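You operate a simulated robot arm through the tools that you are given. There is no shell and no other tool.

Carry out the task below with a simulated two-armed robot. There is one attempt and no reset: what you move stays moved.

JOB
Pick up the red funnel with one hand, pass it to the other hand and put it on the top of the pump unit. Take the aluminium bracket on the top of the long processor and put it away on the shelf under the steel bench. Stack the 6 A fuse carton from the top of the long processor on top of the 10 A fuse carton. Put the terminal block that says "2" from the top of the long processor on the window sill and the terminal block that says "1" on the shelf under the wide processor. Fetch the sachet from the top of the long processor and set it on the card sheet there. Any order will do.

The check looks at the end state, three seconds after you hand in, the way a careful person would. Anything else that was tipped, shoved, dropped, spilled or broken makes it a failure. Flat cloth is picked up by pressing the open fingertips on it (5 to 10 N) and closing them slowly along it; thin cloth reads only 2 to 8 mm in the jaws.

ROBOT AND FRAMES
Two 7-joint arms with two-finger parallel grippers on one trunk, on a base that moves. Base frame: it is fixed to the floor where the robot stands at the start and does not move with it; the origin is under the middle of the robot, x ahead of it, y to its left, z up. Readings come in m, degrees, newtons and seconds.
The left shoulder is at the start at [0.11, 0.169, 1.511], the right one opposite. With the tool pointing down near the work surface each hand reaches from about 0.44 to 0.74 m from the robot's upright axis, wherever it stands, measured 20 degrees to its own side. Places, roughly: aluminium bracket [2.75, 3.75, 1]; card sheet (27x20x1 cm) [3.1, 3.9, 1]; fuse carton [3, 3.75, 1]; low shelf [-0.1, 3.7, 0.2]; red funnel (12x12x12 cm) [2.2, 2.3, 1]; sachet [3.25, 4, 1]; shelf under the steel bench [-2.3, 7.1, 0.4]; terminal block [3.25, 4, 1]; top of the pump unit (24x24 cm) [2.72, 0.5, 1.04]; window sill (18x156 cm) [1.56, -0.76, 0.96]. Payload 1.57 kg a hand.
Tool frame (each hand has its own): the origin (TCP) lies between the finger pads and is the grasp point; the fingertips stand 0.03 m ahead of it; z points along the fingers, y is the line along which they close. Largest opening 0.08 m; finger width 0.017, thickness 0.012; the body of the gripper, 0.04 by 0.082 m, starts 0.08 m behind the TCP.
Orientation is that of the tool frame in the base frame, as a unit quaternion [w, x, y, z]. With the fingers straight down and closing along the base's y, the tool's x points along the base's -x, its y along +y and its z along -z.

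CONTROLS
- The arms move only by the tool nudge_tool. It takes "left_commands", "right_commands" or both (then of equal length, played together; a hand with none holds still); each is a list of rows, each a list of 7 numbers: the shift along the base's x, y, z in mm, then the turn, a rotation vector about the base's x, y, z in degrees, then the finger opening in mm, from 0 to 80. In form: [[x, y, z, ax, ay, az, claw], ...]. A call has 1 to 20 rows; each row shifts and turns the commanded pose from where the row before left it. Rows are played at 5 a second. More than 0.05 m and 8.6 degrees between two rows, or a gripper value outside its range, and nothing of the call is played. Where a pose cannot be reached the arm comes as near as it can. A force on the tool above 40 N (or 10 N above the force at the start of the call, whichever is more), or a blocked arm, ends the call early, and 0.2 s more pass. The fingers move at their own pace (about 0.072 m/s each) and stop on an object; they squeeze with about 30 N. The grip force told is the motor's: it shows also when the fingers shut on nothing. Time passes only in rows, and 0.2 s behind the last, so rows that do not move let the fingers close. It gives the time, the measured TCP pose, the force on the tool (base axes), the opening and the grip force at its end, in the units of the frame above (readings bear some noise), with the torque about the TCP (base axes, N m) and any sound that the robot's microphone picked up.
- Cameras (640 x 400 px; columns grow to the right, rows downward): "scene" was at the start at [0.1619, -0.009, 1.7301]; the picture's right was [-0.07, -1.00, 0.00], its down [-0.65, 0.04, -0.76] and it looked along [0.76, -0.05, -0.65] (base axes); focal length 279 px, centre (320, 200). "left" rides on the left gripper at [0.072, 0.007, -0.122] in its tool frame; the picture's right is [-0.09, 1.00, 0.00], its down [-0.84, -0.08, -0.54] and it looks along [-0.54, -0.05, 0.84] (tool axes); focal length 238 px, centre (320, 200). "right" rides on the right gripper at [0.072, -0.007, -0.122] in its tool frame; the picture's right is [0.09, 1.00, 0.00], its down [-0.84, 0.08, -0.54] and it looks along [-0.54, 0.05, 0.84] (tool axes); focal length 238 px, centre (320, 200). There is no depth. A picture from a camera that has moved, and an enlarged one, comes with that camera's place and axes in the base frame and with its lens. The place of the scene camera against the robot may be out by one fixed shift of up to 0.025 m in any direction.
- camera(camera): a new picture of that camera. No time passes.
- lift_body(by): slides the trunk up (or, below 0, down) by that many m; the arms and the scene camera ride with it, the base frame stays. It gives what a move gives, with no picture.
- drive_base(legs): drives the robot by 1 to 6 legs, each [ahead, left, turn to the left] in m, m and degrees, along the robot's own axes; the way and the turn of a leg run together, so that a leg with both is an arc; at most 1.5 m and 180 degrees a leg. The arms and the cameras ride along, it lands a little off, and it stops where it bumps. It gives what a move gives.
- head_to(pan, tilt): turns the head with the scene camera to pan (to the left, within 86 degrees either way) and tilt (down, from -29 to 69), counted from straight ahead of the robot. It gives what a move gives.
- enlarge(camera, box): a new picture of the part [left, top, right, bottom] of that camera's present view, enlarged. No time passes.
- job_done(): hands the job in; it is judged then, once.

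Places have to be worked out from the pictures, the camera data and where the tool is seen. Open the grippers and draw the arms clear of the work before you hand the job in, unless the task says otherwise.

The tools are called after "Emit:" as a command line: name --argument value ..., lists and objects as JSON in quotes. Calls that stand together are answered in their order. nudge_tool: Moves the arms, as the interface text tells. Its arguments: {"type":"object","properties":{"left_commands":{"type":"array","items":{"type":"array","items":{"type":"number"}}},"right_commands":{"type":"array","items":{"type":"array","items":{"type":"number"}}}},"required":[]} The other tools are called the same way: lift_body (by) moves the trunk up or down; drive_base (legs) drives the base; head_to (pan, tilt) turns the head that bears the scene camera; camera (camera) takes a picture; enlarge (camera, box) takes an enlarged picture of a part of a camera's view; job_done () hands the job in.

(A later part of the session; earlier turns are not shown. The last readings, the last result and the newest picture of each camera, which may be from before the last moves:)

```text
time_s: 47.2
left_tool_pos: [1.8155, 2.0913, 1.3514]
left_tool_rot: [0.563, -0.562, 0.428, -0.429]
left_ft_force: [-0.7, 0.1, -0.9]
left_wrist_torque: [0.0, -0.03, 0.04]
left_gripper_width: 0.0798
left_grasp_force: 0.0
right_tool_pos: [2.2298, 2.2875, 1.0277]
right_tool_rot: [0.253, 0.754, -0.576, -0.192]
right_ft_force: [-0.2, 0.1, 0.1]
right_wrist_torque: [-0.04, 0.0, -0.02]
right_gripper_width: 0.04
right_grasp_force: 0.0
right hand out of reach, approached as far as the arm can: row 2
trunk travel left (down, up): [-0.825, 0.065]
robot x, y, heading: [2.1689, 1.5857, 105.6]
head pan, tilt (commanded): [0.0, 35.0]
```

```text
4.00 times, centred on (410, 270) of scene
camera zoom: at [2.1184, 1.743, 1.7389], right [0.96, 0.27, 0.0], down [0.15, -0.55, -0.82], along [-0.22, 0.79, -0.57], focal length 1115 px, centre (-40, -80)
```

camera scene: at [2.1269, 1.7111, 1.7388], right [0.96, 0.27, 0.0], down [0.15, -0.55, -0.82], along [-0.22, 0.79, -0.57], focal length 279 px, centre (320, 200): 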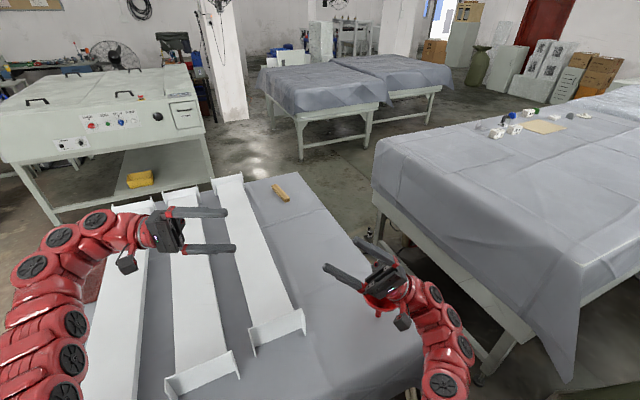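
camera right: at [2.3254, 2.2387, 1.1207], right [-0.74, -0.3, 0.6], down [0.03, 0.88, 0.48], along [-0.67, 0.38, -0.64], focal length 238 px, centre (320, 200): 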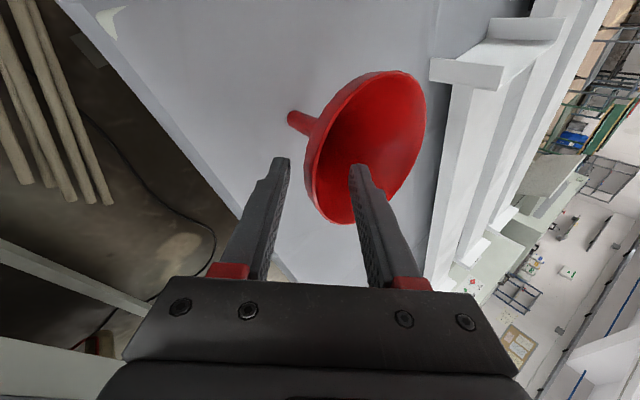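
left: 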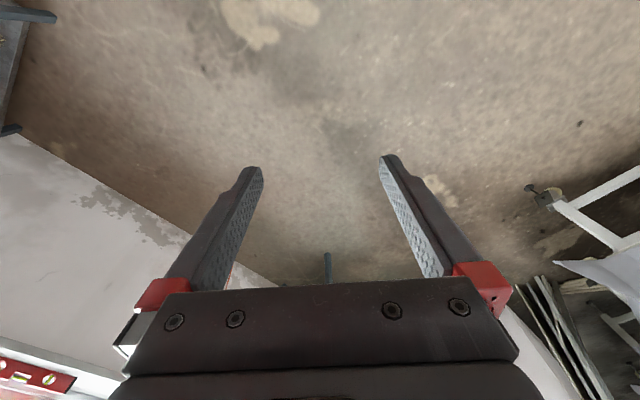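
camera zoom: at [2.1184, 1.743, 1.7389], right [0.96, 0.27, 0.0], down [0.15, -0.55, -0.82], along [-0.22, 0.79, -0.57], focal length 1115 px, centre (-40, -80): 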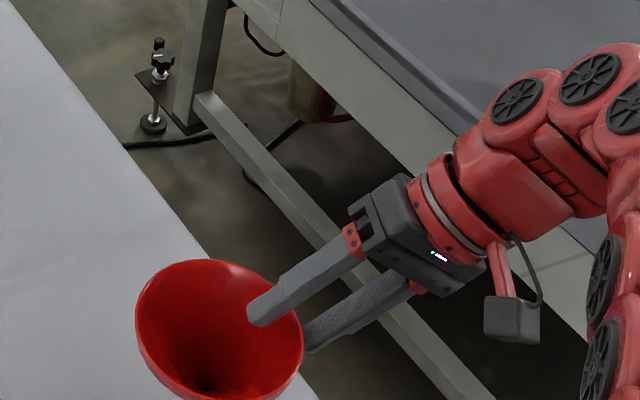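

The wall now lies between the fingertips, a bit nearer the outer finger. I shift ~6 mm outward, advance the last 24 mm and close slowly.

Emit:
nudge_tool --right_commands '[[4.6, 0, -3.6, 0, 0, 0, 40], [-6.9, -1.9, -9.6, 0, 0, 0, 40], [-6.9, -1.9, -9.6, 0, 0, 0, 40], [0, 0, 0, 0, 0, 0, 40]]'

Emit:
camera --camera "right"

Emit:
enlarge --camera "scene" --box '[330, 220, 490, 320]'

```text
time_s: 48.2
left_tool_pos: [1.8167, 2.0919, 1.35]
left_tool_rot: [0.563, -0.562, 0.427, -0.43]
left_ft_force: [0.0, -0.3, 0.3]
left_wrist_torque: [0.01, 0.01, -0.02]
left_gripper_width: 0.08
left_grasp_force: 0.1
right_tool_pos: [2.2202, 2.2832, 1.0052]
right_tool_rot: [0.252, 0.754, -0.576, -0.191]
right_ft_force: [0.5, 0.0, -0.1]
right_wrist_torque: [-0.01, 0.0, -0.02]
right_gripper_width: 0.0399
right_grasp_force: 0.0
trunk travel left (down, up): [-0.825, 0.065]
robot x, y, heading: [2.1646, 1.5873, 105.4]
head pan, tilt (commanded): [0.0, 35.0]
```

```text
taken
camera right: at [2.3158, 2.2345, 1.0981], right [-0.74, -0.3, 0.6], down [0.03, 0.88, 0.48], along [-0.67, 0.38, -0.64], focal length 238 px, centre (320, 200)
```

right: 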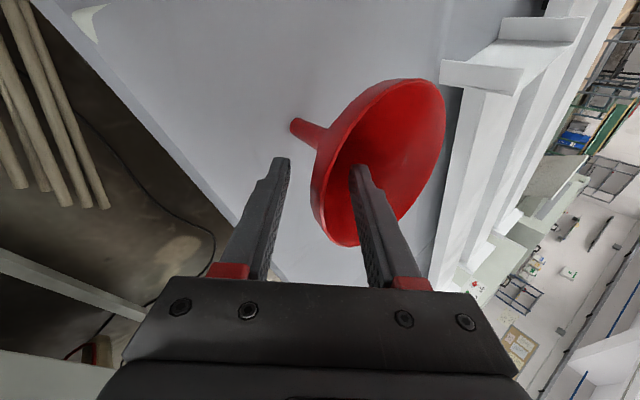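

```text
4.00 times, centred on (410, 270) of scene
camera zoom: at [2.1186, 1.7435, 1.7388], right [0.96, 0.27, 0.0], down [0.15, -0.55, -0.82], along [-0.22, 0.79, -0.57], focal length 1115 px, centre (-40, -80)
```

zoom: 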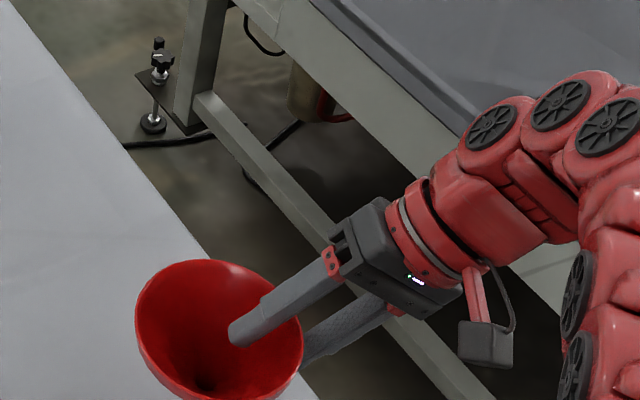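

The wall sits between the pads. I close in small steps.

Emit:
nudge_tool --right_commands '[[0, 0, 0, 0, 0, 0, 32], [0, 0, 0, 0, 0, 0, 25], [0, 0, 0, 0, 0, 0, 19], [0, 0, 0, 0, 0, 0, 14], [0, 0, 0, 0, 0, 0, 10], [0, 0, 0, 0, 0, 0, 6], [0, 0, 0, 0, 0, 0, 2], [0, 0, 0, 0, 0, 0, 0], [0, 0, 0, 0, 0, 0, 0]]'

Emit:
camera --camera "right"

Emit:
enlarge --camera "scene" --box '[330, 220, 490, 320]'

```text
time_s: 50.2
left_tool_pos: [1.8154, 2.091, 1.3501]
left_tool_rot: [0.562, -0.562, 0.427, -0.43]
left_ft_force: [0.3, -0.4, 0.4]
left_wrist_torque: [0.04, 0.04, 0.02]
left_gripper_width: 0.08
left_grasp_force: 0.2
right_tool_pos: [2.2201, 2.2842, 1.005]
right_tool_rot: [0.252, 0.754, -0.576, -0.191]
right_ft_force: [-0.1, -0.7, -0.7]
right_wrist_torque: [-0.02, -0.03, 0.02]
right_gripper_width: 0.0034
right_grasp_force: 24.5
trunk travel left (down, up): [-0.825, 0.065]
robot x, y, heading: [2.1659, 1.5847, 105.4]
head pan, tilt (commanded): [0.0, 35.0]
```

```text
taken
camera right: at [2.3155, 2.2347, 1.098], right [-0.74, -0.3, 0.6], down [0.03, 0.88, 0.48], along [-0.67, 0.38, -0.64], focal length 238 px, centre (320, 200)
```

right: 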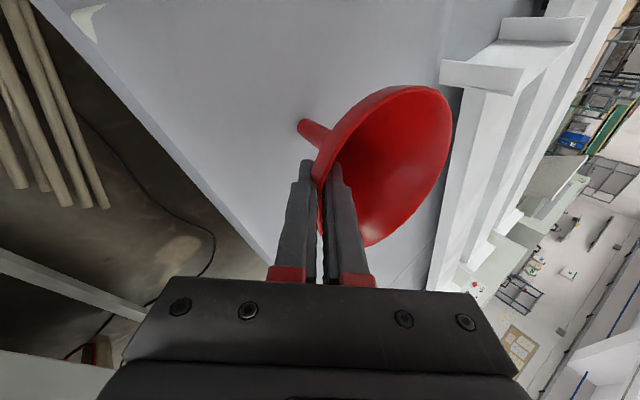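

```text
4.00 times, centred on (410, 270) of scene
camera zoom: at [2.1181, 1.7437, 1.7388], right [0.96, 0.27, 0.0], down [0.15, -0.55, -0.82], along [-0.22, 0.79, -0.57], focal length 1115 px, centre (-40, -80)
```

zoom: 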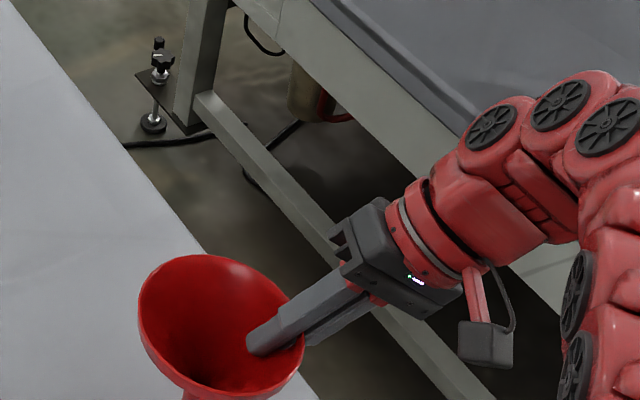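

The wall is gripped (3.4 mm between pads, 24 N). I lift straight up 8 cm.

Emit:
nudge_tool --right_commands '[[0, 0, 10, 0, 0, 0, 0], [0, 0, 20, 0, 0, 0, 0], [0, 0, 25, 0, 0, 0, 0], [0, 0, 25, 0, 0, 0, 0], [0, 0, 0, 0, 0, 0, 0]]'

Emit:
camera --camera "right"

Emit:
camera --camera "scene"

```text
time_s: 51.5
left_tool_pos: [1.8137, 2.0903, 1.3492]
left_tool_rot: [0.563, -0.562, 0.426, -0.431]
left_ft_force: [-0.9, 0.5, -0.4]
left_wrist_torque: [-0.01, 0.03, -0.02]
left_gripper_width: 0.0802
left_grasp_force: 0.0
right_tool_pos: [2.2176, 2.2824, 1.0845]
right_tool_rot: [0.25, 0.754, -0.576, -0.191]
right_ft_force: [-1.0, 0.3, -1.3]
right_wrist_torque: [0.13, -0.19, -0.21]
right_gripper_width: 0.0033
right_grasp_force: 24.6
trunk travel left (down, up): [-0.825, 0.065]
robot x, y, heading: [2.1648, 1.5862, 105.1]
head pan, tilt (commanded): [0.0, 35.0]
```

```text
taken
camera right: at [2.313, 2.235, 1.179], right [-0.74, -0.3, 0.6], down [0.03, 0.88, 0.48], along [-0.67, 0.38, -0.64], focal length 238 px, centre (320, 200)
```

right: 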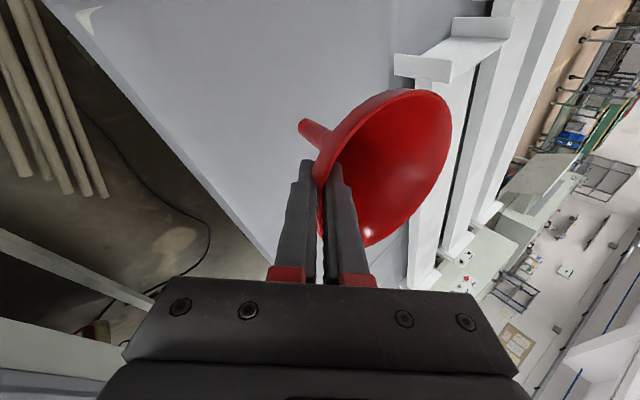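

```text
taken
camera scene: at [2.1153, 1.743, 1.7388], right [0.96, 0.27, 0.0], down [0.15, -0.55, -0.82], along [-0.22, 0.79, -0.57], focal length 279 px, centre (320, 200)
```

scene: 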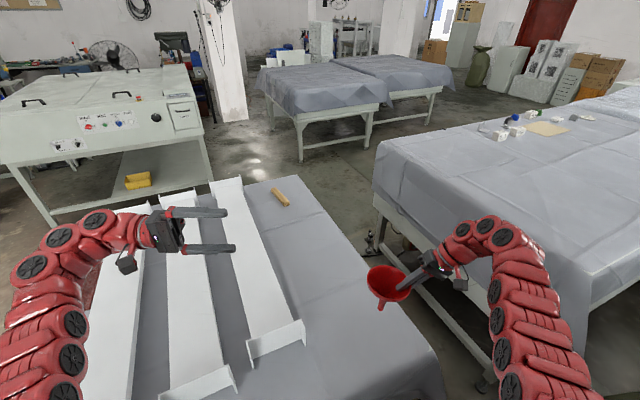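

The funnel is lifted and held firmly. I raise it further and swing the right hand so that the spout points to the left, toward the other gripper.

Emit:
nudge_tool --right_commands '[[0, 0, 25, 0, 0, 0, 0], [0, 0, 25, 0, 0, 0, 0], [0, 0, 25, 0, 0, 0, 0], [-13.9, -9.3, 10.9, -2.15, 7.913, 0, 0], [-13.9, -9.3, 10.9, -2.15, 7.913, 0, 0], [-13.9, -9.3, 10.9, -2.15, 7.913, 0, 0], [-13.9, -9.3, 10.9, -2.15, 7.913, 0, 0], [-13.9, -9.3, 10.9, -2.15, 7.913, 0, 0], [-13.9, -9.3, 10.9, -2.15, 7.913, 0, 0], [-13.9, -9.3, 10.9, -2.15, 7.913, 0, 0], [-13.9, -9.3, 10.9, -2.15, 7.913, 0, 0], [-13.9, -9.3, 10.9, -2.15, 7.913, 0, 0], [-13.9, -9.3, 10.9, -2.15, 7.913, 0, 0], [-13.9, -9.3, 10.9, -2.15, 7.913, 0, 0], [0, 0, 0, 0, 0, 0, 0]]'

Emit:
camera --camera "left"

Emit:
camera --camera "scene"

```text
time_s: 54.6
left_tool_pos: [1.8161, 2.0906, 1.3492]
left_tool_rot: [0.563, -0.561, 0.428, -0.431]
left_ft_force: [0.0, 0.1, -0.3]
left_wrist_torque: [0.03, 0.01, 0.01]
left_gripper_width: 0.0799
left_grasp_force: 0.0
right_tool_pos: [2.0678, 2.1833, 1.2812]
right_tool_rot: [0.712, 0.354, -0.27, -0.543]
right_ft_force: [-1.8, -0.6, 1.5]
right_wrist_torque: [-0.44, -0.29, -0.16]
right_gripper_width: 0.0036
right_grasp_force: 24.3
trunk travel left (down, up): [-0.825, 0.065]
robot x, y, heading: [2.167, 1.5806, 105.3]
head pan, tilt (commanded): [0.0, 35.0]
```

```text
taken
camera left: at [1.7179, 1.989, 1.3426], right [-0.02, 0.09, -1.0], down [-0.74, 0.66, 0.07], along [0.67, 0.74, 0.05], focal length 238 px, centre (320, 200)
```

left: 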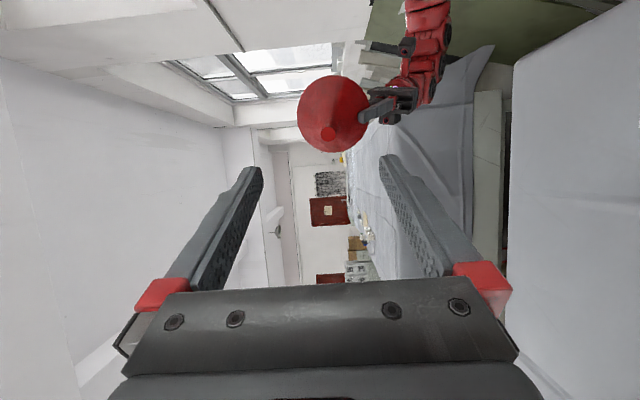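

```text
taken
camera scene: at [2.1187, 1.7438, 1.7388], right [0.96, 0.27, 0.0], down [0.15, -0.55, -0.82], along [-0.22, 0.79, -0.57], focal length 279 px, centre (320, 200)
```

scene: 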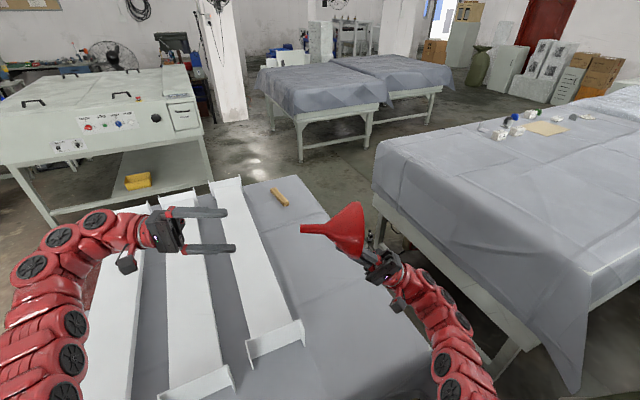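

The spout now points at the left gripper, tip at about a=0.60 ahead, 0.04 left, z≈1.341 (robot coordinates). I align the left hand and advance 10 cm, then look again.

Emit:
nudge_tool --left_commands '[[18.5, 8.3, -1.6, 0, 0, 0, 60], [18.5, 8.3, -1.6, 0, 0, 0, 60], [18.5, 8.3, -1.6, 0, 0, 0, 60], [18.5, 8.3, -1.6, 0, 0, 0, 60], [18.5, 8.3, -1.6, 0, 0, 0, 60], [0, 0, 0, 0, 0, 0, 60]]'

Emit:
camera --camera "left"

Emit:
enlarge --camera "scene" --box '[200, 180, 420, 317]'

```text
time_s: 56.0
left_tool_pos: [1.9098, 2.1291, 1.3407]
left_tool_rot: [0.563, -0.562, 0.428, -0.43]
left_ft_force: [0.3, -1.1, 0.2]
left_wrist_torque: [-0.02, 0.0, -0.01]
left_gripper_width: 0.0602
left_grasp_force: 0.1
right_tool_pos: [2.0655, 2.182, 1.2801]
right_tool_rot: [0.712, 0.354, -0.27, -0.543]
right_ft_force: [-1.0, -0.1, 0.4]
right_wrist_torque: [-0.39, -0.17, -0.12]
right_gripper_width: 0.0036
right_grasp_force: 24.9
trunk travel left (down, up): [-0.825, 0.065]
robot x, y, heading: [2.1672, 1.5818, 105.3]
head pan, tilt (commanded): [0.0, 35.0]
```

```text
taken
camera left: at [1.8104, 2.0275, 1.3339], right [-0.02, 0.09, -1.0], down [-0.74, 0.66, 0.07], along [0.67, 0.74, 0.05], focal length 238 px, centre (320, 200)
```

left: 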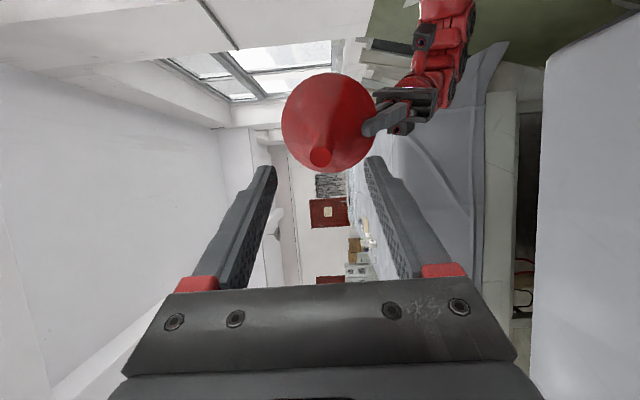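

```text
2.91 times, centred on (310, 248) of scene
camera zoom: at [2.1175, 1.7434, 1.7388], right [0.96, 0.27, 0.0], down [0.15, -0.55, -0.82], along [-0.22, 0.79, -0.57], focal length 811 px, centre (349, 59)
```

zoom: 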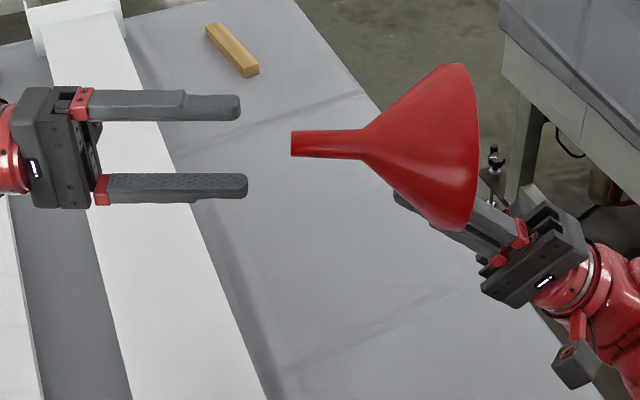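

Nicely aligned: spout midway between the left fingers. I advance 8 cm along the spout.

Emit:
nudge_tool --left_commands '[[12.7, 4.1, 0.2, 0, 0, 0, 55], [12.7, 4.1, 0.2, 0, 0, 0, 50], [12.7, 4.1, 0.2, 0, 0, 0, 50], [12.7, 4.1, 0.2, 0, 0, 0, 50], [12.7, 4.1, 0.2, 0, 0, 0, 50], [12.7, 4.1, 0.2, 0, 0, 0, 50], [0, 0, 0, 0, 0, 0, 50]]'

Emit:
camera --camera "left"

Emit:
enlarge --camera "scene" --box '[200, 180, 420, 317]'

```text
time_s: 57.6
left_tool_pos: [1.9824, 2.1559, 1.3447]
left_tool_rot: [0.563, -0.561, 0.428, -0.431]
left_ft_force: [0.2, 0.0, 0.2]
left_wrist_torque: [-0.06, -0.05, 0.0]
left_gripper_width: 0.0502
left_grasp_force: 0.0
right_tool_pos: [2.0664, 2.1835, 1.2815]
right_tool_rot: [0.712, 0.354, -0.271, -0.543]
right_ft_force: [1.7, -0.1, -0.8]
right_wrist_torque: [0.19, 0.3, 0.07]
right_gripper_width: 0.004
right_grasp_force: 24.6
trunk travel left (down, up): [-0.825, 0.065]
robot x, y, heading: [2.1663, 1.5854, 105.5]
head pan, tilt (commanded): [0.0, 35.0]
```

```text
taken
camera left: at [1.8848, 2.0548, 1.3367], right [-0.02, 0.09, -1.0], down [-0.74, 0.66, 0.07], along [0.67, 0.74, 0.05], focal length 238 px, centre (320, 200)
```

left: 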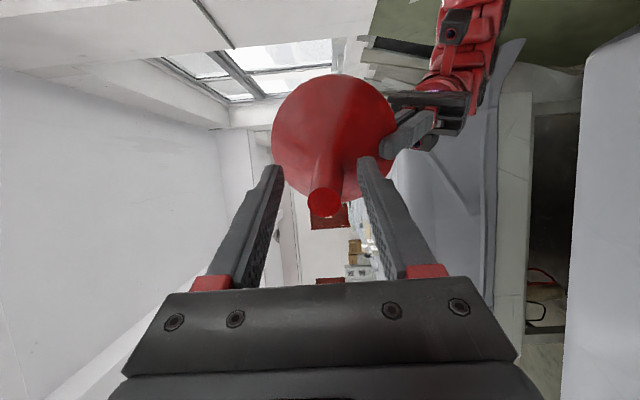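

```text
2.91 times, centred on (310, 248) of scene
camera zoom: at [2.1178, 1.7436, 1.7388], right [0.96, 0.27, 0.0], down [0.15, -0.55, -0.82], along [-0.22, 0.79, -0.57], focal length 811 px, centre (349, 59)
```

zoom: 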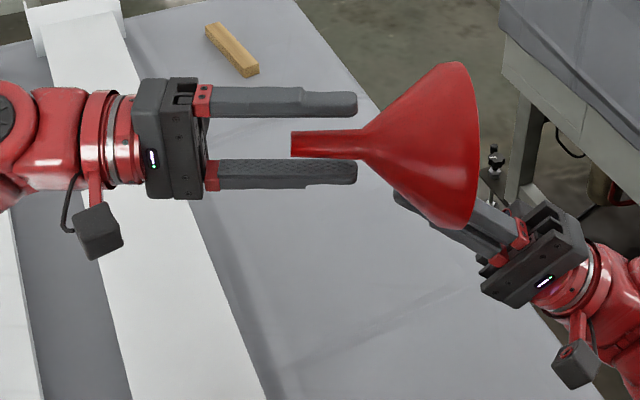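

The spout is fully inside the left fingers. I close the left gripper on it.

Emit:
nudge_tool --left_commands '[[0, 0, 0, 0, 0, 0, 40], [0, 0, 0, 0, 0, 0, 32], [0, 0, 0, 0, 0, 0, 26], [0, 0, 0, 0, 0, 0, 22], [0, 0, 0, 0, 0, 0, 18], [0, 0, 0, 0, 0, 0, 12], [0, 0, 0, 0, 0, 0, 0], [0, 0, 0, 0, 0, 0, 0]]'

Emit:
camera --camera "left"

Emit:
enlarge --camera "scene" --box '[200, 180, 420, 317]'

```text
time_s: 59.5
left_tool_pos: [1.9823, 2.1569, 1.3431]
left_tool_rot: [-0.561, 0.563, -0.428, 0.43]
left_ft_force: [-2.5, -1.2, -12.8]
left_wrist_torque: [-0.39, 1.5, 0.11]
left_gripper_width: 0.0226
left_grasp_force: 29.7
right_tool_pos: [2.0677, 2.1821, 1.2811]
right_tool_rot: [0.711, 0.355, -0.27, -0.544]
right_ft_force: [2.0, 1.0, 12.9]
right_wrist_torque: [0.02, -0.14, -0.12]
right_gripper_width: 0.0059
right_grasp_force: 26.1
trunk travel left (down, up): [-0.825, 0.065]
robot x, y, heading: [2.1678, 1.5838, 105.5]
head pan, tilt (commanded): [0.0, 35.0]
```

```text
taken
camera left: at [1.8848, 2.0549, 1.3363], right [-0.02, 0.09, -1.0], down [-0.74, 0.66, 0.07], along [0.67, 0.74, 0.05], focal length 238 px, centre (320, 200)
```

left: 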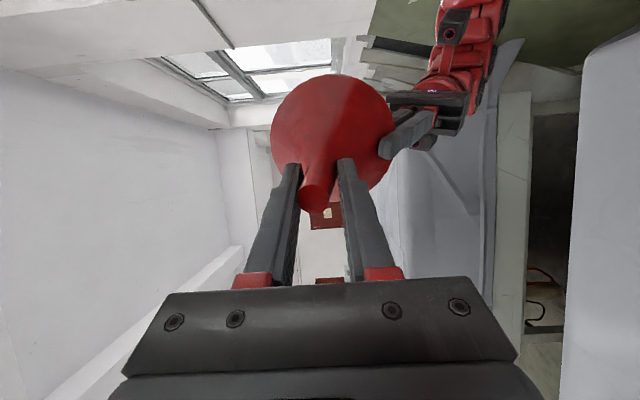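

```text
2.91 times, centred on (310, 248) of scene
camera zoom: at [2.1181, 1.7437, 1.7388], right [0.96, 0.27, 0.0], down [0.15, -0.55, -0.82], along [-0.22, 0.79, -0.57], focal length 811 px, centre (349, 59)
```

zoom: 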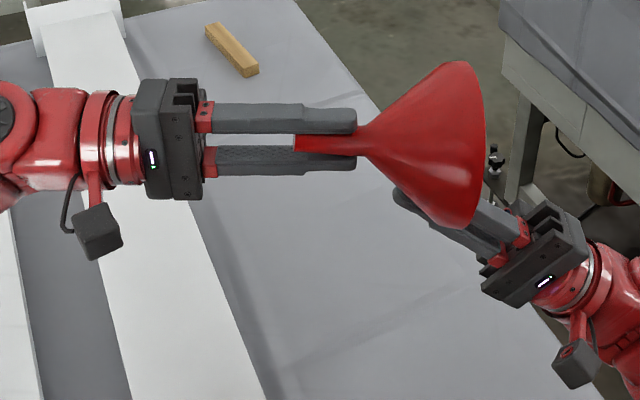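

The left hand holds the spout at 22.6 mm with 30 N. Now the right opens and draws back along its fingers (down-right).

Emit:
nudge_tool --right_commands '[[0, 0, 0, 0, 0, 0, 12], [0, 0, 0, 0, 0, 0, 25], [0, 0, 0, 0, 0, 0, 36], [0, 0, 0, 0, 0, 0, 36]]'

Emit:
enlarge --camera "scene" --box '[200, 180, 420, 317]'

Emit:
camera --camera "right"

```text
time_s: 60.5
left_tool_pos: [1.9836, 2.1574, 1.3435]
left_tool_rot: [0.563, -0.562, 0.428, -0.43]
left_ft_force: [0.5, -0.4, -0.2]
left_wrist_torque: [0.0, 0.05, 0.02]
left_gripper_width: 0.0191
left_grasp_force: 29.6
right_tool_pos: [2.0667, 2.1816, 1.2809]
right_tool_rot: [0.712, 0.354, -0.271, -0.543]
right_ft_force: [-0.2, 0.6, 0.5]
right_wrist_torque: [0.0, 0.02, 0.0]
right_gripper_width: 0.0361
right_grasp_force: 0.0
trunk travel left (down, up): [-0.825, 0.065]
robot x, y, heading: [2.1676, 1.5856, 105.7]
head pan, tilt (commanded): [0.0, 35.0]
```

```text
2.91 times, centred on (310, 248) of scene
camera zoom: at [2.1181, 1.7437, 1.7388], right [0.96, 0.27, 0.0], down [0.15, -0.55, -0.82], along [-0.22, 0.79, -0.57], focal length 811 px, centre (349, 59)
```

zoom: 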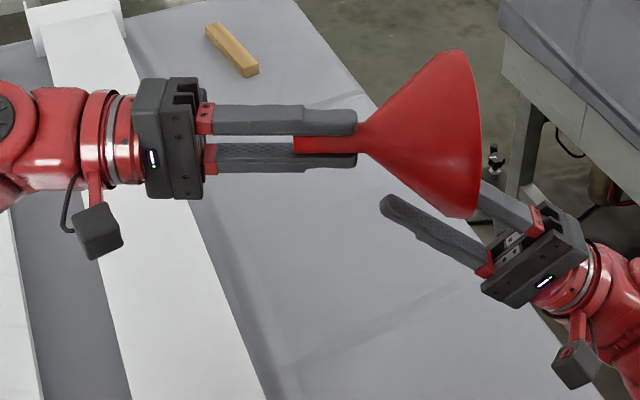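

```text
taken
camera right: at [2.1766, 2.1375, 1.2016], right [0.6, 0.07, 0.79], down [0.24, 0.93, -0.26], along [-0.76, 0.35, 0.55], focal length 238 px, centre (320, 200)
```

right: 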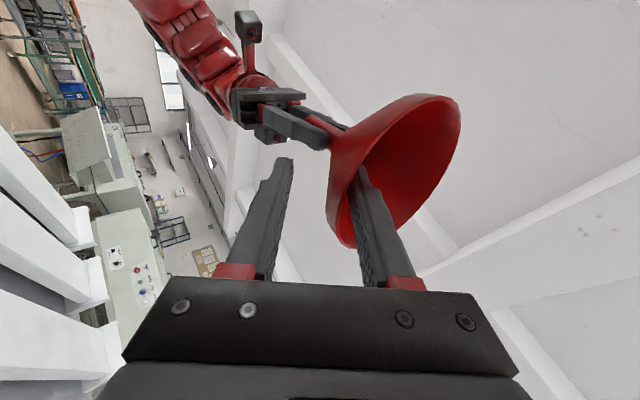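

The funnel is now held solely by the left hand. I draw the right hand back along its fingers.

Emit:
nudge_tool --right_commands '[[11.5, 3.2, -9.1, 0, 0, 0, 36], [11.5, 3.2, -9.1, 0, 0, 0, 36], [11.5, 3.2, -9.1, 0, 0, 0, 36], [11.5, 3.2, -9.1, 0, 0, 0, 36], [11.5, 3.2, -9.1, 0, 0, 0, 36], [11.5, 3.2, -9.1, 0, 0, 0, 36], [11.5, 3.2, -9.1, 0, 0, 0, 40], [0, 0, 0, 0, 0, 0, 40]]'

Emit:
camera --camera "scene"

```text
time_s: 62.2
left_tool_pos: [1.9825, 2.1569, 1.3435]
left_tool_rot: [0.563, -0.561, 0.428, -0.43]
left_ft_force: [-0.4, 0.5, -1.1]
left_wrist_torque: [0.0, 0.0, -0.01]
left_gripper_width: 0.0187
left_grasp_force: 29.7
right_tool_pos: [2.1183, 2.1926, 1.2397]
right_tool_rot: [0.712, 0.354, -0.27, -0.543]
right_ft_force: [0.2, -0.2, 0.2]
right_wrist_torque: [0.01, 0.04, -0.01]
right_gripper_width: 0.0401
right_grasp_force: 0.1
right hand out of reach, approached as far as the arm can: row 5, 6, 7
trunk travel left (down, up): [-0.825, 0.065]
robot x, y, heading: [2.1646, 1.5851, 105.2]
head pan, tilt (commanded): [0.0, 35.0]
```

```text
taken
camera scene: at [2.1181, 1.7436, 1.7388], right [0.96, 0.27, 0.0], down [0.15, -0.55, -0.82], along [-0.22, 0.79, -0.57], focal length 279 px, centre (320, 200)
```

scene: 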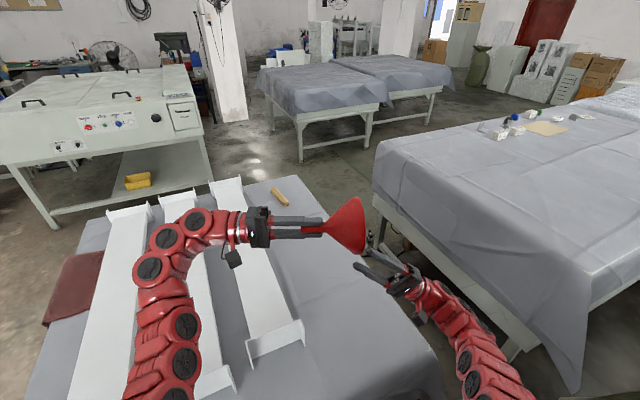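

Right fingers are clear of the rim. I turn the right hand back to pointing down and move it right, while the left hand moves left and turns the funnel rim-down.

Emit:
nudge_tool --right_commands '[[8.7, 3.7, 0, 2.098, -7.72, 0, 40], [8.7, 3.7, 0, 2.098, -7.72, 0, 40], [8.7, 3.7, 0, 2.098, -7.72, 0, 40], [8.7, 3.7, 0, 2.098, -7.72, 0, 40], [8.7, 3.7, 0, 2.098, -7.72, 0, 40], [8.7, 3.7, 0, 2.098, -7.72, 0, 40], [8.7, 3.7, 0, 2.098, -7.72, 0, 40], [8.7, 3.7, 0, 2.098, -7.72, 0, 40], [8.7, 3.7, 0, 2.098, -7.72, 0, 40], [8.7, 3.7, 0, 2.098, -7.72, 0, 40], [8.7, 3.7, 0, 2.098, -7.72, 0, 40], [8.7, 3.7, 0, 2.098, -7.72, 0, 40], [8.7, 3.7, 0, 2.098, -7.72, 0, 40], [8.7, 3.7, 0, 2.098, -7.72, 0, 40], [8.7, 3.7, 0, 2.098, -7.72, 0, 40], [8.7, 3.7, 0, 2.098, -7.72, 0, 40]]' --left_commands '[[-14.5, -3.9, 0, 0, 0, 0, 0], [-14.5, -3.9, 0, 0, 0, 0, 0], [-14.5, -3.9, 0, 0, 0, 0, 0], [-14.5, -3.9, 0, 0, 0, 0, 0], [-14.5, -3.9, 0, 0, 0, 0, 0], [-14.5, -3.9, 0, -2.15, 7.913, 0, 0], [-14.5, -3.9, 0, -2.15, 7.913, 0, 0], [-14.5, -3.9, 0, -2.15, 7.913, 0, 0], [-14.5, -3.9, 0, -2.15, 7.913, 0, 0], [-14.5, -3.9, 0, -2.15, 7.913, 0, 0], [-14.5, -3.9, 0, -2.15, 7.913, 0, 0], [-14.5, -3.9, 0, -2.15, 7.913, 0, 0], [-14.5, -3.9, 0, -2.15, 7.913, 0, 0], [-14.5, -3.9, 0, -2.15, 7.913, 0, 0], [-14.5, -3.9, 0, -2.15, 7.913, 0, 0], [-14.5, -3.9, 0, -2.15, 7.913, 0, 0]]'

Emit:
camera --camera "left"

Emit:
camera --camera "scene"

```text
time_s: 65.7
left_tool_pos: [1.7581, 2.118, 1.2473]
left_tool_rot: [-0.001, 0.795, -0.607, -0.001]
left_ft_force: [-0.4, 0.2, -0.8]
left_wrist_torque: [-0.05, -0.06, 0.02]
left_gripper_width: 0.0186
left_grasp_force: 29.6
left hand out of reach, approached as far as the arm can: row 12, 13, 14, 15, 16
right_tool_pos: [2.2579, 2.251, 1.2366]
right_tool_rot: [-0.007, 0.794, -0.608, 0.006]
right_ft_force: [0.1, 1.1, -0.8]
right_wrist_torque: [-0.01, -0.02, 0.01]
right_gripper_width: 0.0399
right_grasp_force: 0.0
trunk travel left (down, up): [-0.825, 0.065]
robot x, y, heading: [2.1658, 1.5843, 105.3]
head pan, tilt (commanded): [0.0, 35.0]
```

```text
taken
camera left: at [1.7715, 2.0464, 1.3696], right [-0.98, -0.17, 0.0], down [-0.15, 0.83, 0.55], along [-0.1, 0.54, -0.84], focal length 238 px, centre (320, 200)
```

left: 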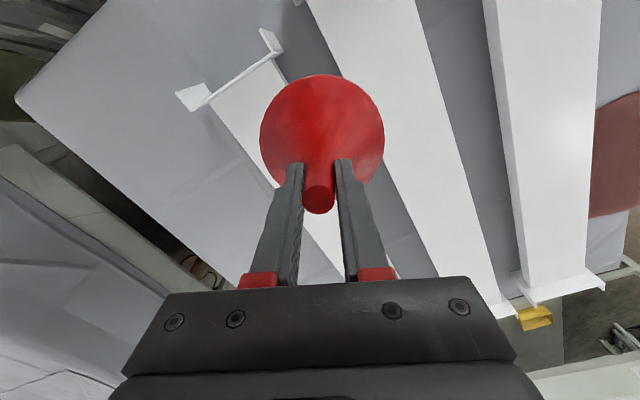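

```text
taken
camera scene: at [2.1176, 1.7442, 1.7387], right [0.96, 0.27, 0.0], down [0.15, -0.55, -0.82], along [-0.22, 0.79, -0.57], focal length 279 px, centre (320, 200)
```

scene: 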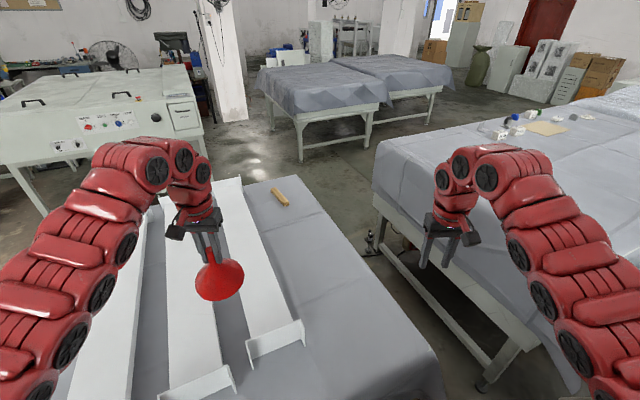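

The left hand holds the funnel rim-down (18.6 mm, 30 N). I back away from the processor into the open and turn round toward the bench.

Emit:
drive_base --legs '[[-0.325, 0, 0], [0, 0.344, 0], [0, 0, -120]]'

Emit:
head_to --pan -15 --tilt 30

Emit:
camera --camera "scene"

```text
time_s: 74.7
left_tool_pos: [2.5796, 1.2629, 1.2482]
left_tool_rot: [0.002, 0.136, 0.991, -0.001]
left_ft_force: [0.3, 0.1, -0.9]
left_wrist_torque: [0.01, -0.01, -0.01]
left_gripper_width: 0.0185
left_grasp_force: 30.1
right_tool_pos: [2.437, 0.766, 1.2371]
right_tool_rot: [-0.002, 0.138, 0.99, -0.008]
right_ft_force: [-0.2, 0.4, -0.4]
right_wrist_torque: [0.02, 0.0, 0.01]
right_gripper_width: 0.0399
right_grasp_force: 0.0
trunk travel left (down, up): [-0.825, 0.065]
robot x, y, heading: [1.9151, 1.1855, -15.5]
head pan, tilt (commanded): [0.0, 35.0]
```

```text
time_s: 75.4
left_tool_pos: [2.581, 1.2609, 1.2482]
left_tool_rot: [0.001, 0.136, 0.991, -0.001]
left_ft_force: [0.4, 0.1, 0.1]
left_wrist_torque: [0.0, 0.0, 0.0]
left_gripper_width: 0.0186
left_grasp_force: 30.0
right_tool_pos: [2.4351, 0.765, 1.2374]
right_tool_rot: [-0.001, 0.138, 0.99, -0.007]
right_ft_force: [0.9, -0.2, -0.9]
right_wrist_torque: [-0.02, 0.01, -0.04]
right_gripper_width: 0.04
right_grasp_force: 0.1
trunk travel left (down, up): [-0.825, 0.065]
robot x, y, heading: [1.9135, 1.1883, -15.5]
head pan, tilt (commanded): [-15.0, 30.0]
```

```text
taken
camera scene: at [2.0652, 1.1167, 1.7466], right [-0.51, -0.86, 0.0], down [-0.43, 0.25, -0.87], along [0.75, -0.44, -0.5], focal length 279 px, centre (320, 200)
```

scene: 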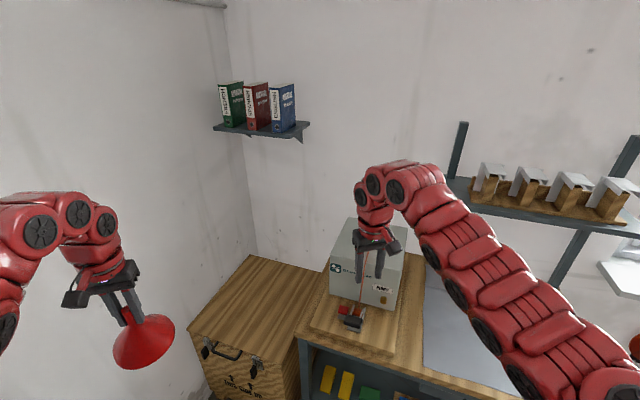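

The pump unit is behind the right hand in view. I zoom in and also retract the right hand so the overhead shelf stays clear.

Emit:
enlarge --camera "scene" --box '[290, 190, 450, 340]'

Emit:
camera --camera "right"

Emit:
camera --camera "left"

```text
2.67 times, centred on (370, 265) of scene
camera zoom: at [2.0652, 1.1167, 1.7466], right [-0.51, -0.86, 0.0], down [-0.43, 0.25, -0.87], along [0.75, -0.44, -0.5], focal length 743 px, centre (187, 27)
```

zoom: 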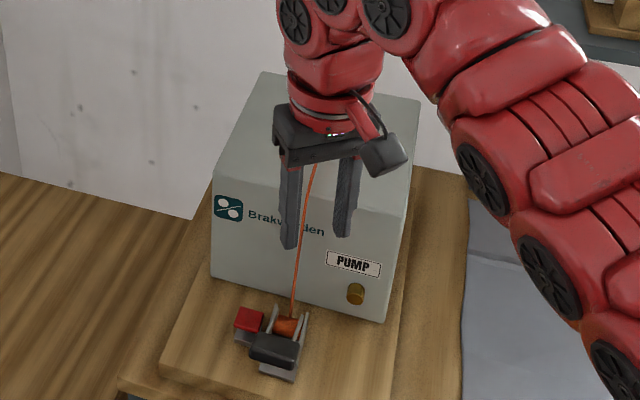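

```text
taken
camera right: at [2.3669, 0.78, 1.3589], right [0.18, 0.98, -0.02], down [0.83, -0.14, 0.54], along [0.53, -0.11, -0.84], focal length 238 px, centre (320, 200)
```

right: 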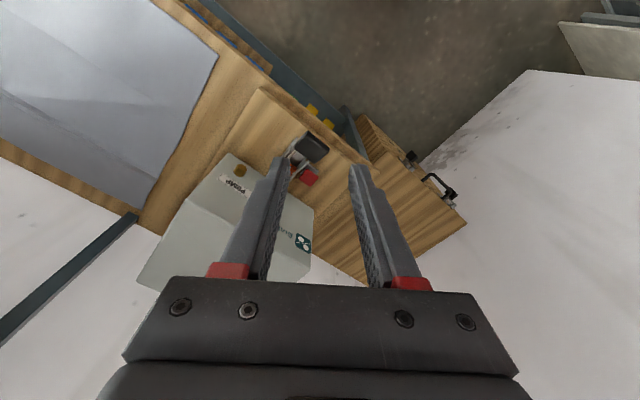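

```text
taken
camera left: at [2.5118, 1.2872, 1.37], right [0.36, 0.93, 0.0], down [0.78, -0.3, 0.55], along [0.51, -0.2, -0.84], focal length 238 px, centre (320, 200)
```

left: 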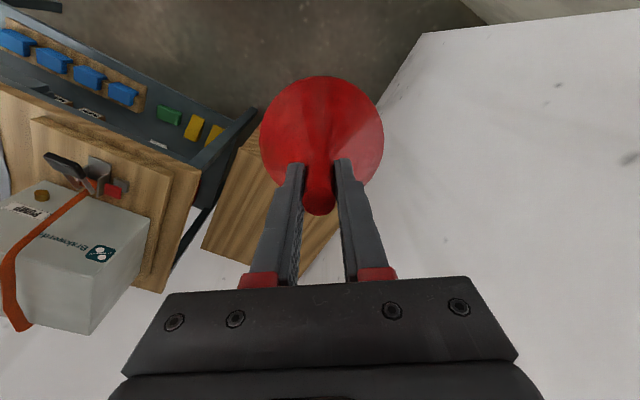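

An orange strap runs over the pump's top from the buckle in front. I retract the right hand for clearance and a free view of the top.

Emit:
nudge_tool --right_commands '[[-29.6, -2.1, 0, 0, 0, 0, 40], [-29.6, -2.1, 0, 0, 0, 0, 40], [-29.6, -2.1, 0, 0, 0, 0, 40], [-29.6, -2.1, 0, 0, 0, 0, 40], [-29.6, -2.1, 0, 0, 0, 0, 40]]'

Emit:
enlarge --camera "scene" --box '[270, 190, 450, 340]'

Emit:
camera --camera "scene"

```text
time_s: 76.6
left_tool_pos: [2.5792, 1.2601, 1.2488]
left_tool_rot: [0.001, 0.136, 0.991, -0.001]
left_ft_force: [-0.5, 0.0, -0.2]
left_wrist_torque: [0.01, -0.02, -0.01]
left_gripper_width: 0.0186
left_grasp_force: 30.4
right_tool_pos: [2.4038, 0.7156, 1.2416]
right_tool_rot: [-0.003, 0.138, 0.99, -0.007]
right_ft_force: [-0.4, -0.3, 0.0]
right_wrist_torque: [0.03, -0.01, 0.02]
right_gripper_width: 0.0399
right_grasp_force: 0.0
right hand out of reach, approached as far as the arm can: row 1, 2, 3, 4, 5
trunk travel left (down, up): [-0.825, 0.065]
robot x, y, heading: [1.908, 1.1876, -15.8]
head pan, tilt (commanded): [-15.0, 30.0]
```

```text
2.67 times, centred on (360, 265) of scene
camera zoom: at [2.0648, 1.1164, 1.7466], right [-0.51, -0.86, 0.0], down [-0.43, 0.25, -0.87], along [0.75, -0.44, -0.5], focal length 743 px, centre (213, 27)
```

zoom: 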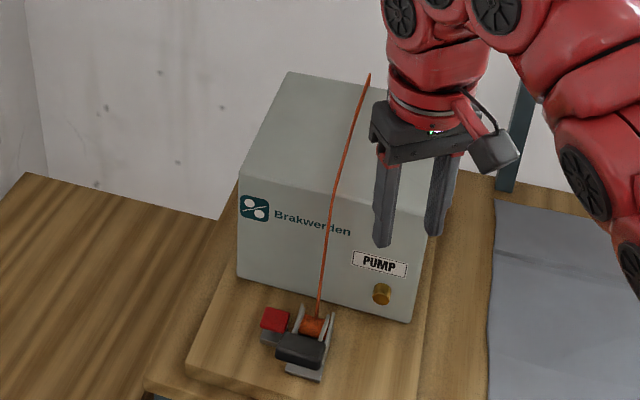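

```text
taken
camera scene: at [2.0648, 1.1164, 1.7466], right [-0.51, -0.86, 0.0], down [-0.43, 0.25, -0.87], along [0.75, -0.44, -0.5], focal length 279 px, centre (320, 200)
```

scene: 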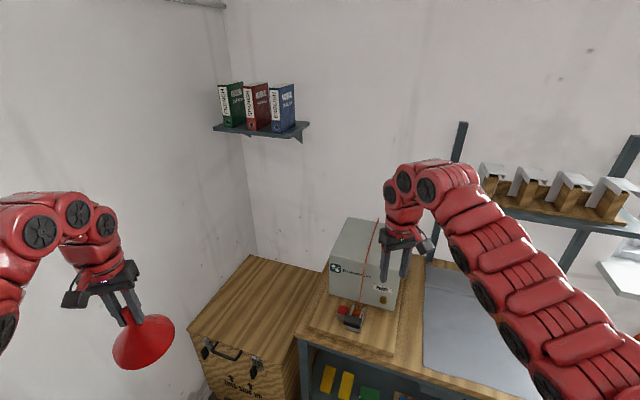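

The strap crosses the middle of the top. I enlarge the left wrist camera's view to see how high it stands.

Emit:
enlarge --camera "left" --box '[0, 130, 210, 350]'

Emit:
enlarge --camera "right" --box '[120, 120, 420, 320]'

```text
1.82 times, centred on (105, 240) of left
camera zoom: at [2.5116, 1.287, 1.3701], right [0.36, 0.93, 0.0], down [0.78, -0.3, 0.55], along [0.51, -0.2, -0.84], focal length 433 px, centre (711, 127)
```

zoom: 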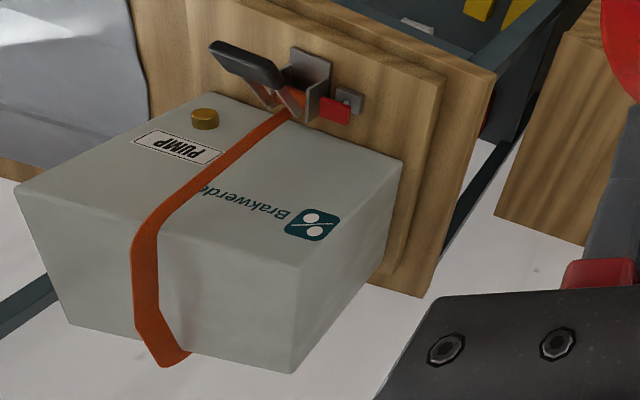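

```text
2.00 times, centred on (270, 220) of right
camera zoom: at [2.3347, 0.7292, 1.3636], right [0.18, 0.98, -0.01], down [0.83, -0.15, 0.54], along [0.53, -0.11, -0.84], focal length 477 px, centre (420, 160)
```

zoom: 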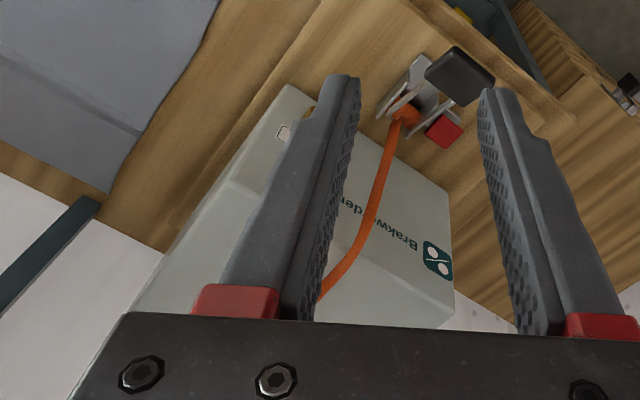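

The strap is a narrow ribbon down the middle; I'll set the funnel on the left half of the top (target ≈(2.777, 0.541)). First I swing the right hand outward so it stays far from the shelf, then drive in facing the bench.

Emit:
nudge_tool --right_commands '[[-20, -30, 0, 0, 0, 0, 40], [-25, -28, 0, 0, 0, 0, 40], [-33, -21.8, 0, 0, 0, 0, 40], [-33, -21.8, 0, 0, 0, 0, 40], [-33, -15, 0, 0, 0, 0, 40], [-33, -15, 0, 0, 0, 0, 40]]'

Emit:
drive_base --legs '[[0, 0, -38]]'

Emit:
head_to --pan 10 --tilt 40

Emit:
camera --camera "scene"

```text
time_s: 78.0
left_tool_pos: [2.5792, 1.2619, 1.2496]
left_tool_rot: [0.001, 0.136, 0.991, 0.0]
left_ft_force: [0.3, 0.0, -0.3]
left_wrist_torque: [0.02, -0.01, 0.01]
left_gripper_width: 0.0185
left_grasp_force: 30.2
right_tool_pos: [2.2606, 0.5687, 1.2451]
right_tool_rot: [-0.003, 0.136, 0.991, -0.006]
right_ft_force: [0.7, 0.1, 0.5]
right_wrist_torque: [0.0, -0.03, 0.0]
right_gripper_width: 0.0399
right_grasp_force: 0.0
right hand out of reach, approached as far as the arm can: row 3, 4, 5, 6
trunk travel left (down, up): [-0.825, 0.065]
robot x, y, heading: [1.915, 1.1886, -15.6]
head pan, tilt (commanded): [-15.0, 30.0]
```

```text
time_s: 80.2
left_tool_pos: [2.4842, 0.8375, 1.2488]
left_tool_rot: [0.002, 0.451, 0.892, -0.001]
left_ft_force: [0.5, 0.7, -1.0]
left_wrist_torque: [0.02, -0.01, -0.01]
left_gripper_width: 0.0184
left_grasp_force: 30.3
right_tool_pos: [1.8081, 0.485, 1.2446]
right_tool_rot: [-0.005, 0.452, 0.892, -0.006]
right_ft_force: [0.7, 1.2, 0.4]
right_wrist_torque: [-0.02, 0.02, -0.02]
right_gripper_width: 0.0399
right_grasp_force: 0.0
trunk travel left (down, up): [-0.825, 0.065]
robot x, y, heading: [1.9126, 1.1884, -53.5]
head pan, tilt (commanded): [-15.0, 30.0]
```

```text
time_s: 81.1
left_tool_pos: [2.4852, 0.836, 1.248]
left_tool_rot: [0.0, 0.451, 0.892, -0.001]
left_ft_force: [-0.7, 1.0, 0.2]
left_wrist_torque: [0.0, -0.03, 0.0]
left_gripper_width: 0.0184
left_grasp_force: 29.8
right_tool_pos: [1.8079, 0.4862, 1.244]
right_tool_rot: [-0.005, 0.451, 0.893, -0.006]
right_ft_force: [-0.3, 0.0, -0.2]
right_wrist_torque: [-0.02, 0.01, -0.05]
right_gripper_width: 0.04
right_grasp_force: 0.1
trunk travel left (down, up): [-0.825, 0.065]
robot x, y, heading: [1.9144, 1.1848, -53.5]
head pan, tilt (commanded): [10.0, 40.0]
```

```text
taken
camera scene: at [2.0192, 1.0611, 1.7313], right [-0.69, -0.72, 0.0], down [-0.47, 0.44, -0.77], along [0.56, -0.53, -0.64], focal length 279 px, centre (320, 200)
```

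scene: 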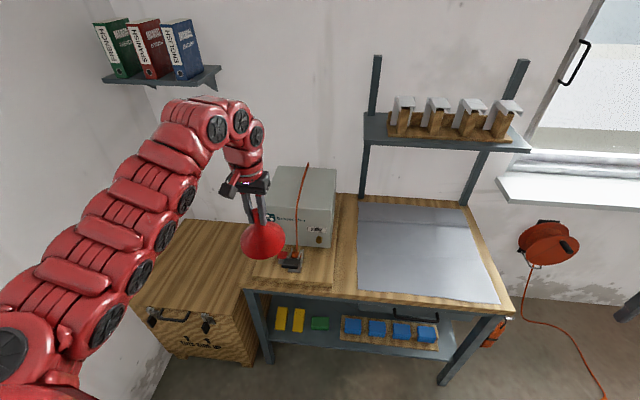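

Good view of bench and shelf. I zoom on the pump's top.

Emit:
enlarge --camera "scene" --box '[225, 140, 385, 290]'

Emit:
camera --camera "left"

```text
2.67 times, centred on (305, 215) of scene
camera zoom: at [2.0192, 1.0611, 1.7313], right [-0.69, -0.72, 0.0], down [-0.47, 0.44, -0.77], along [0.56, -0.53, -0.64], focal length 743 px, centre (360, 160)
```

zoom: 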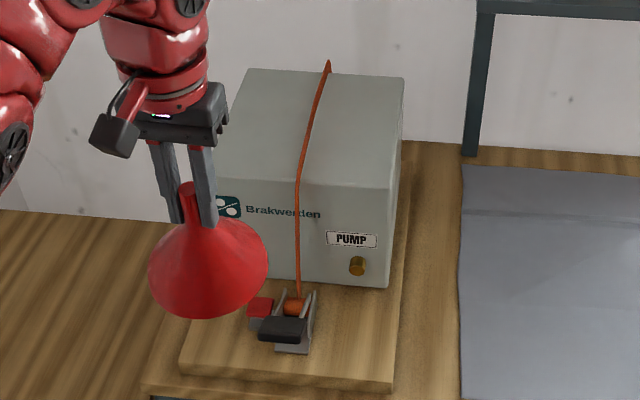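

```text
taken
camera left: at [2.4468, 0.8978, 1.37], right [0.86, 0.52, 0.0], down [0.43, -0.72, 0.55], along [0.28, -0.47, -0.84], focal length 238 px, centre (320, 200)
```

left: 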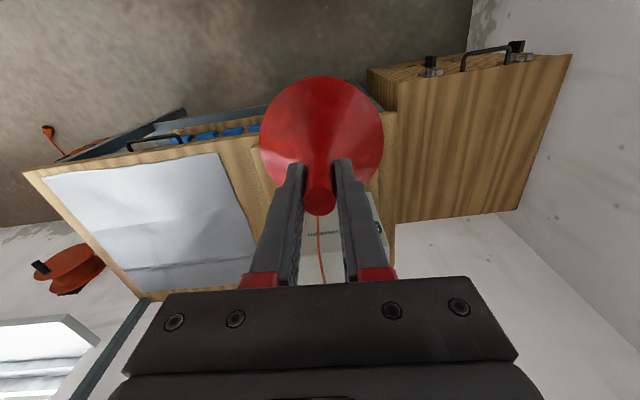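

Pump top centre ≈(2.717, 0.506), oriented ~40°. I drive to about (2.214, 0.976) so the left hand can reach the left half of the top.

Emit:
drive_base --legs '[[0, 0.117, 0], [0.32, 0, 0]]'

Emit:
camera --camera "scene"

Emit:
camera --camera "left"

```text
time_s: 84.0
left_tool_pos: [2.7584, 0.6549, 1.249]
left_tool_rot: [0.001, 0.454, 0.891, -0.002]
left_ft_force: [0.5, 1.0, -0.6]
left_wrist_torque: [-0.01, 0.01, 0.01]
left_gripper_width: 0.0187
left_grasp_force: 29.9
right_tool_pos: [2.0788, 0.3095, 1.2448]
right_tool_rot: [-0.004, 0.455, 0.89, -0.006]
right_ft_force: [0.9, 0.2, 1.1]
right_wrist_torque: [0.0, 0.0, 0.01]
right_gripper_width: 0.04
right_grasp_force: 0.0
trunk travel left (down, up): [-0.825, 0.065]
robot x, y, heading: [2.1927, 1.0099, -53.9]
head pan, tilt (commanded): [10.0, 40.0]
```

```text
taken
camera scene: at [2.2941, 0.8834, 1.7315], right [-0.69, -0.72, 0.0], down [-0.46, 0.45, -0.77], along [0.55, -0.53, -0.64], focal length 279 px, centre (320, 200)
```

scene: 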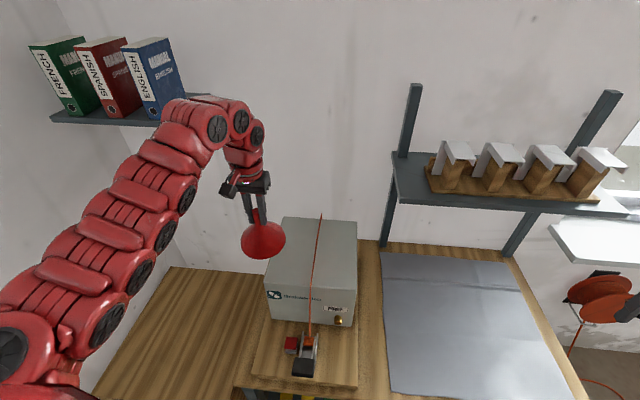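

```text
taken
camera left: at [2.7206, 0.7164, 1.3707], right [0.86, 0.51, 0.0], down [0.43, -0.72, 0.55], along [0.28, -0.47, -0.84], focal length 238 px, centre (320, 200)
```

left: 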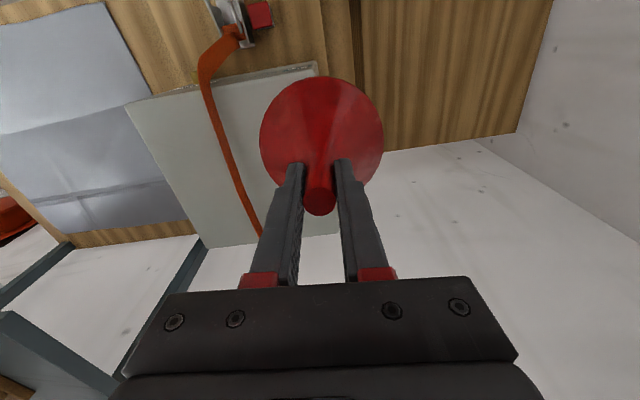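

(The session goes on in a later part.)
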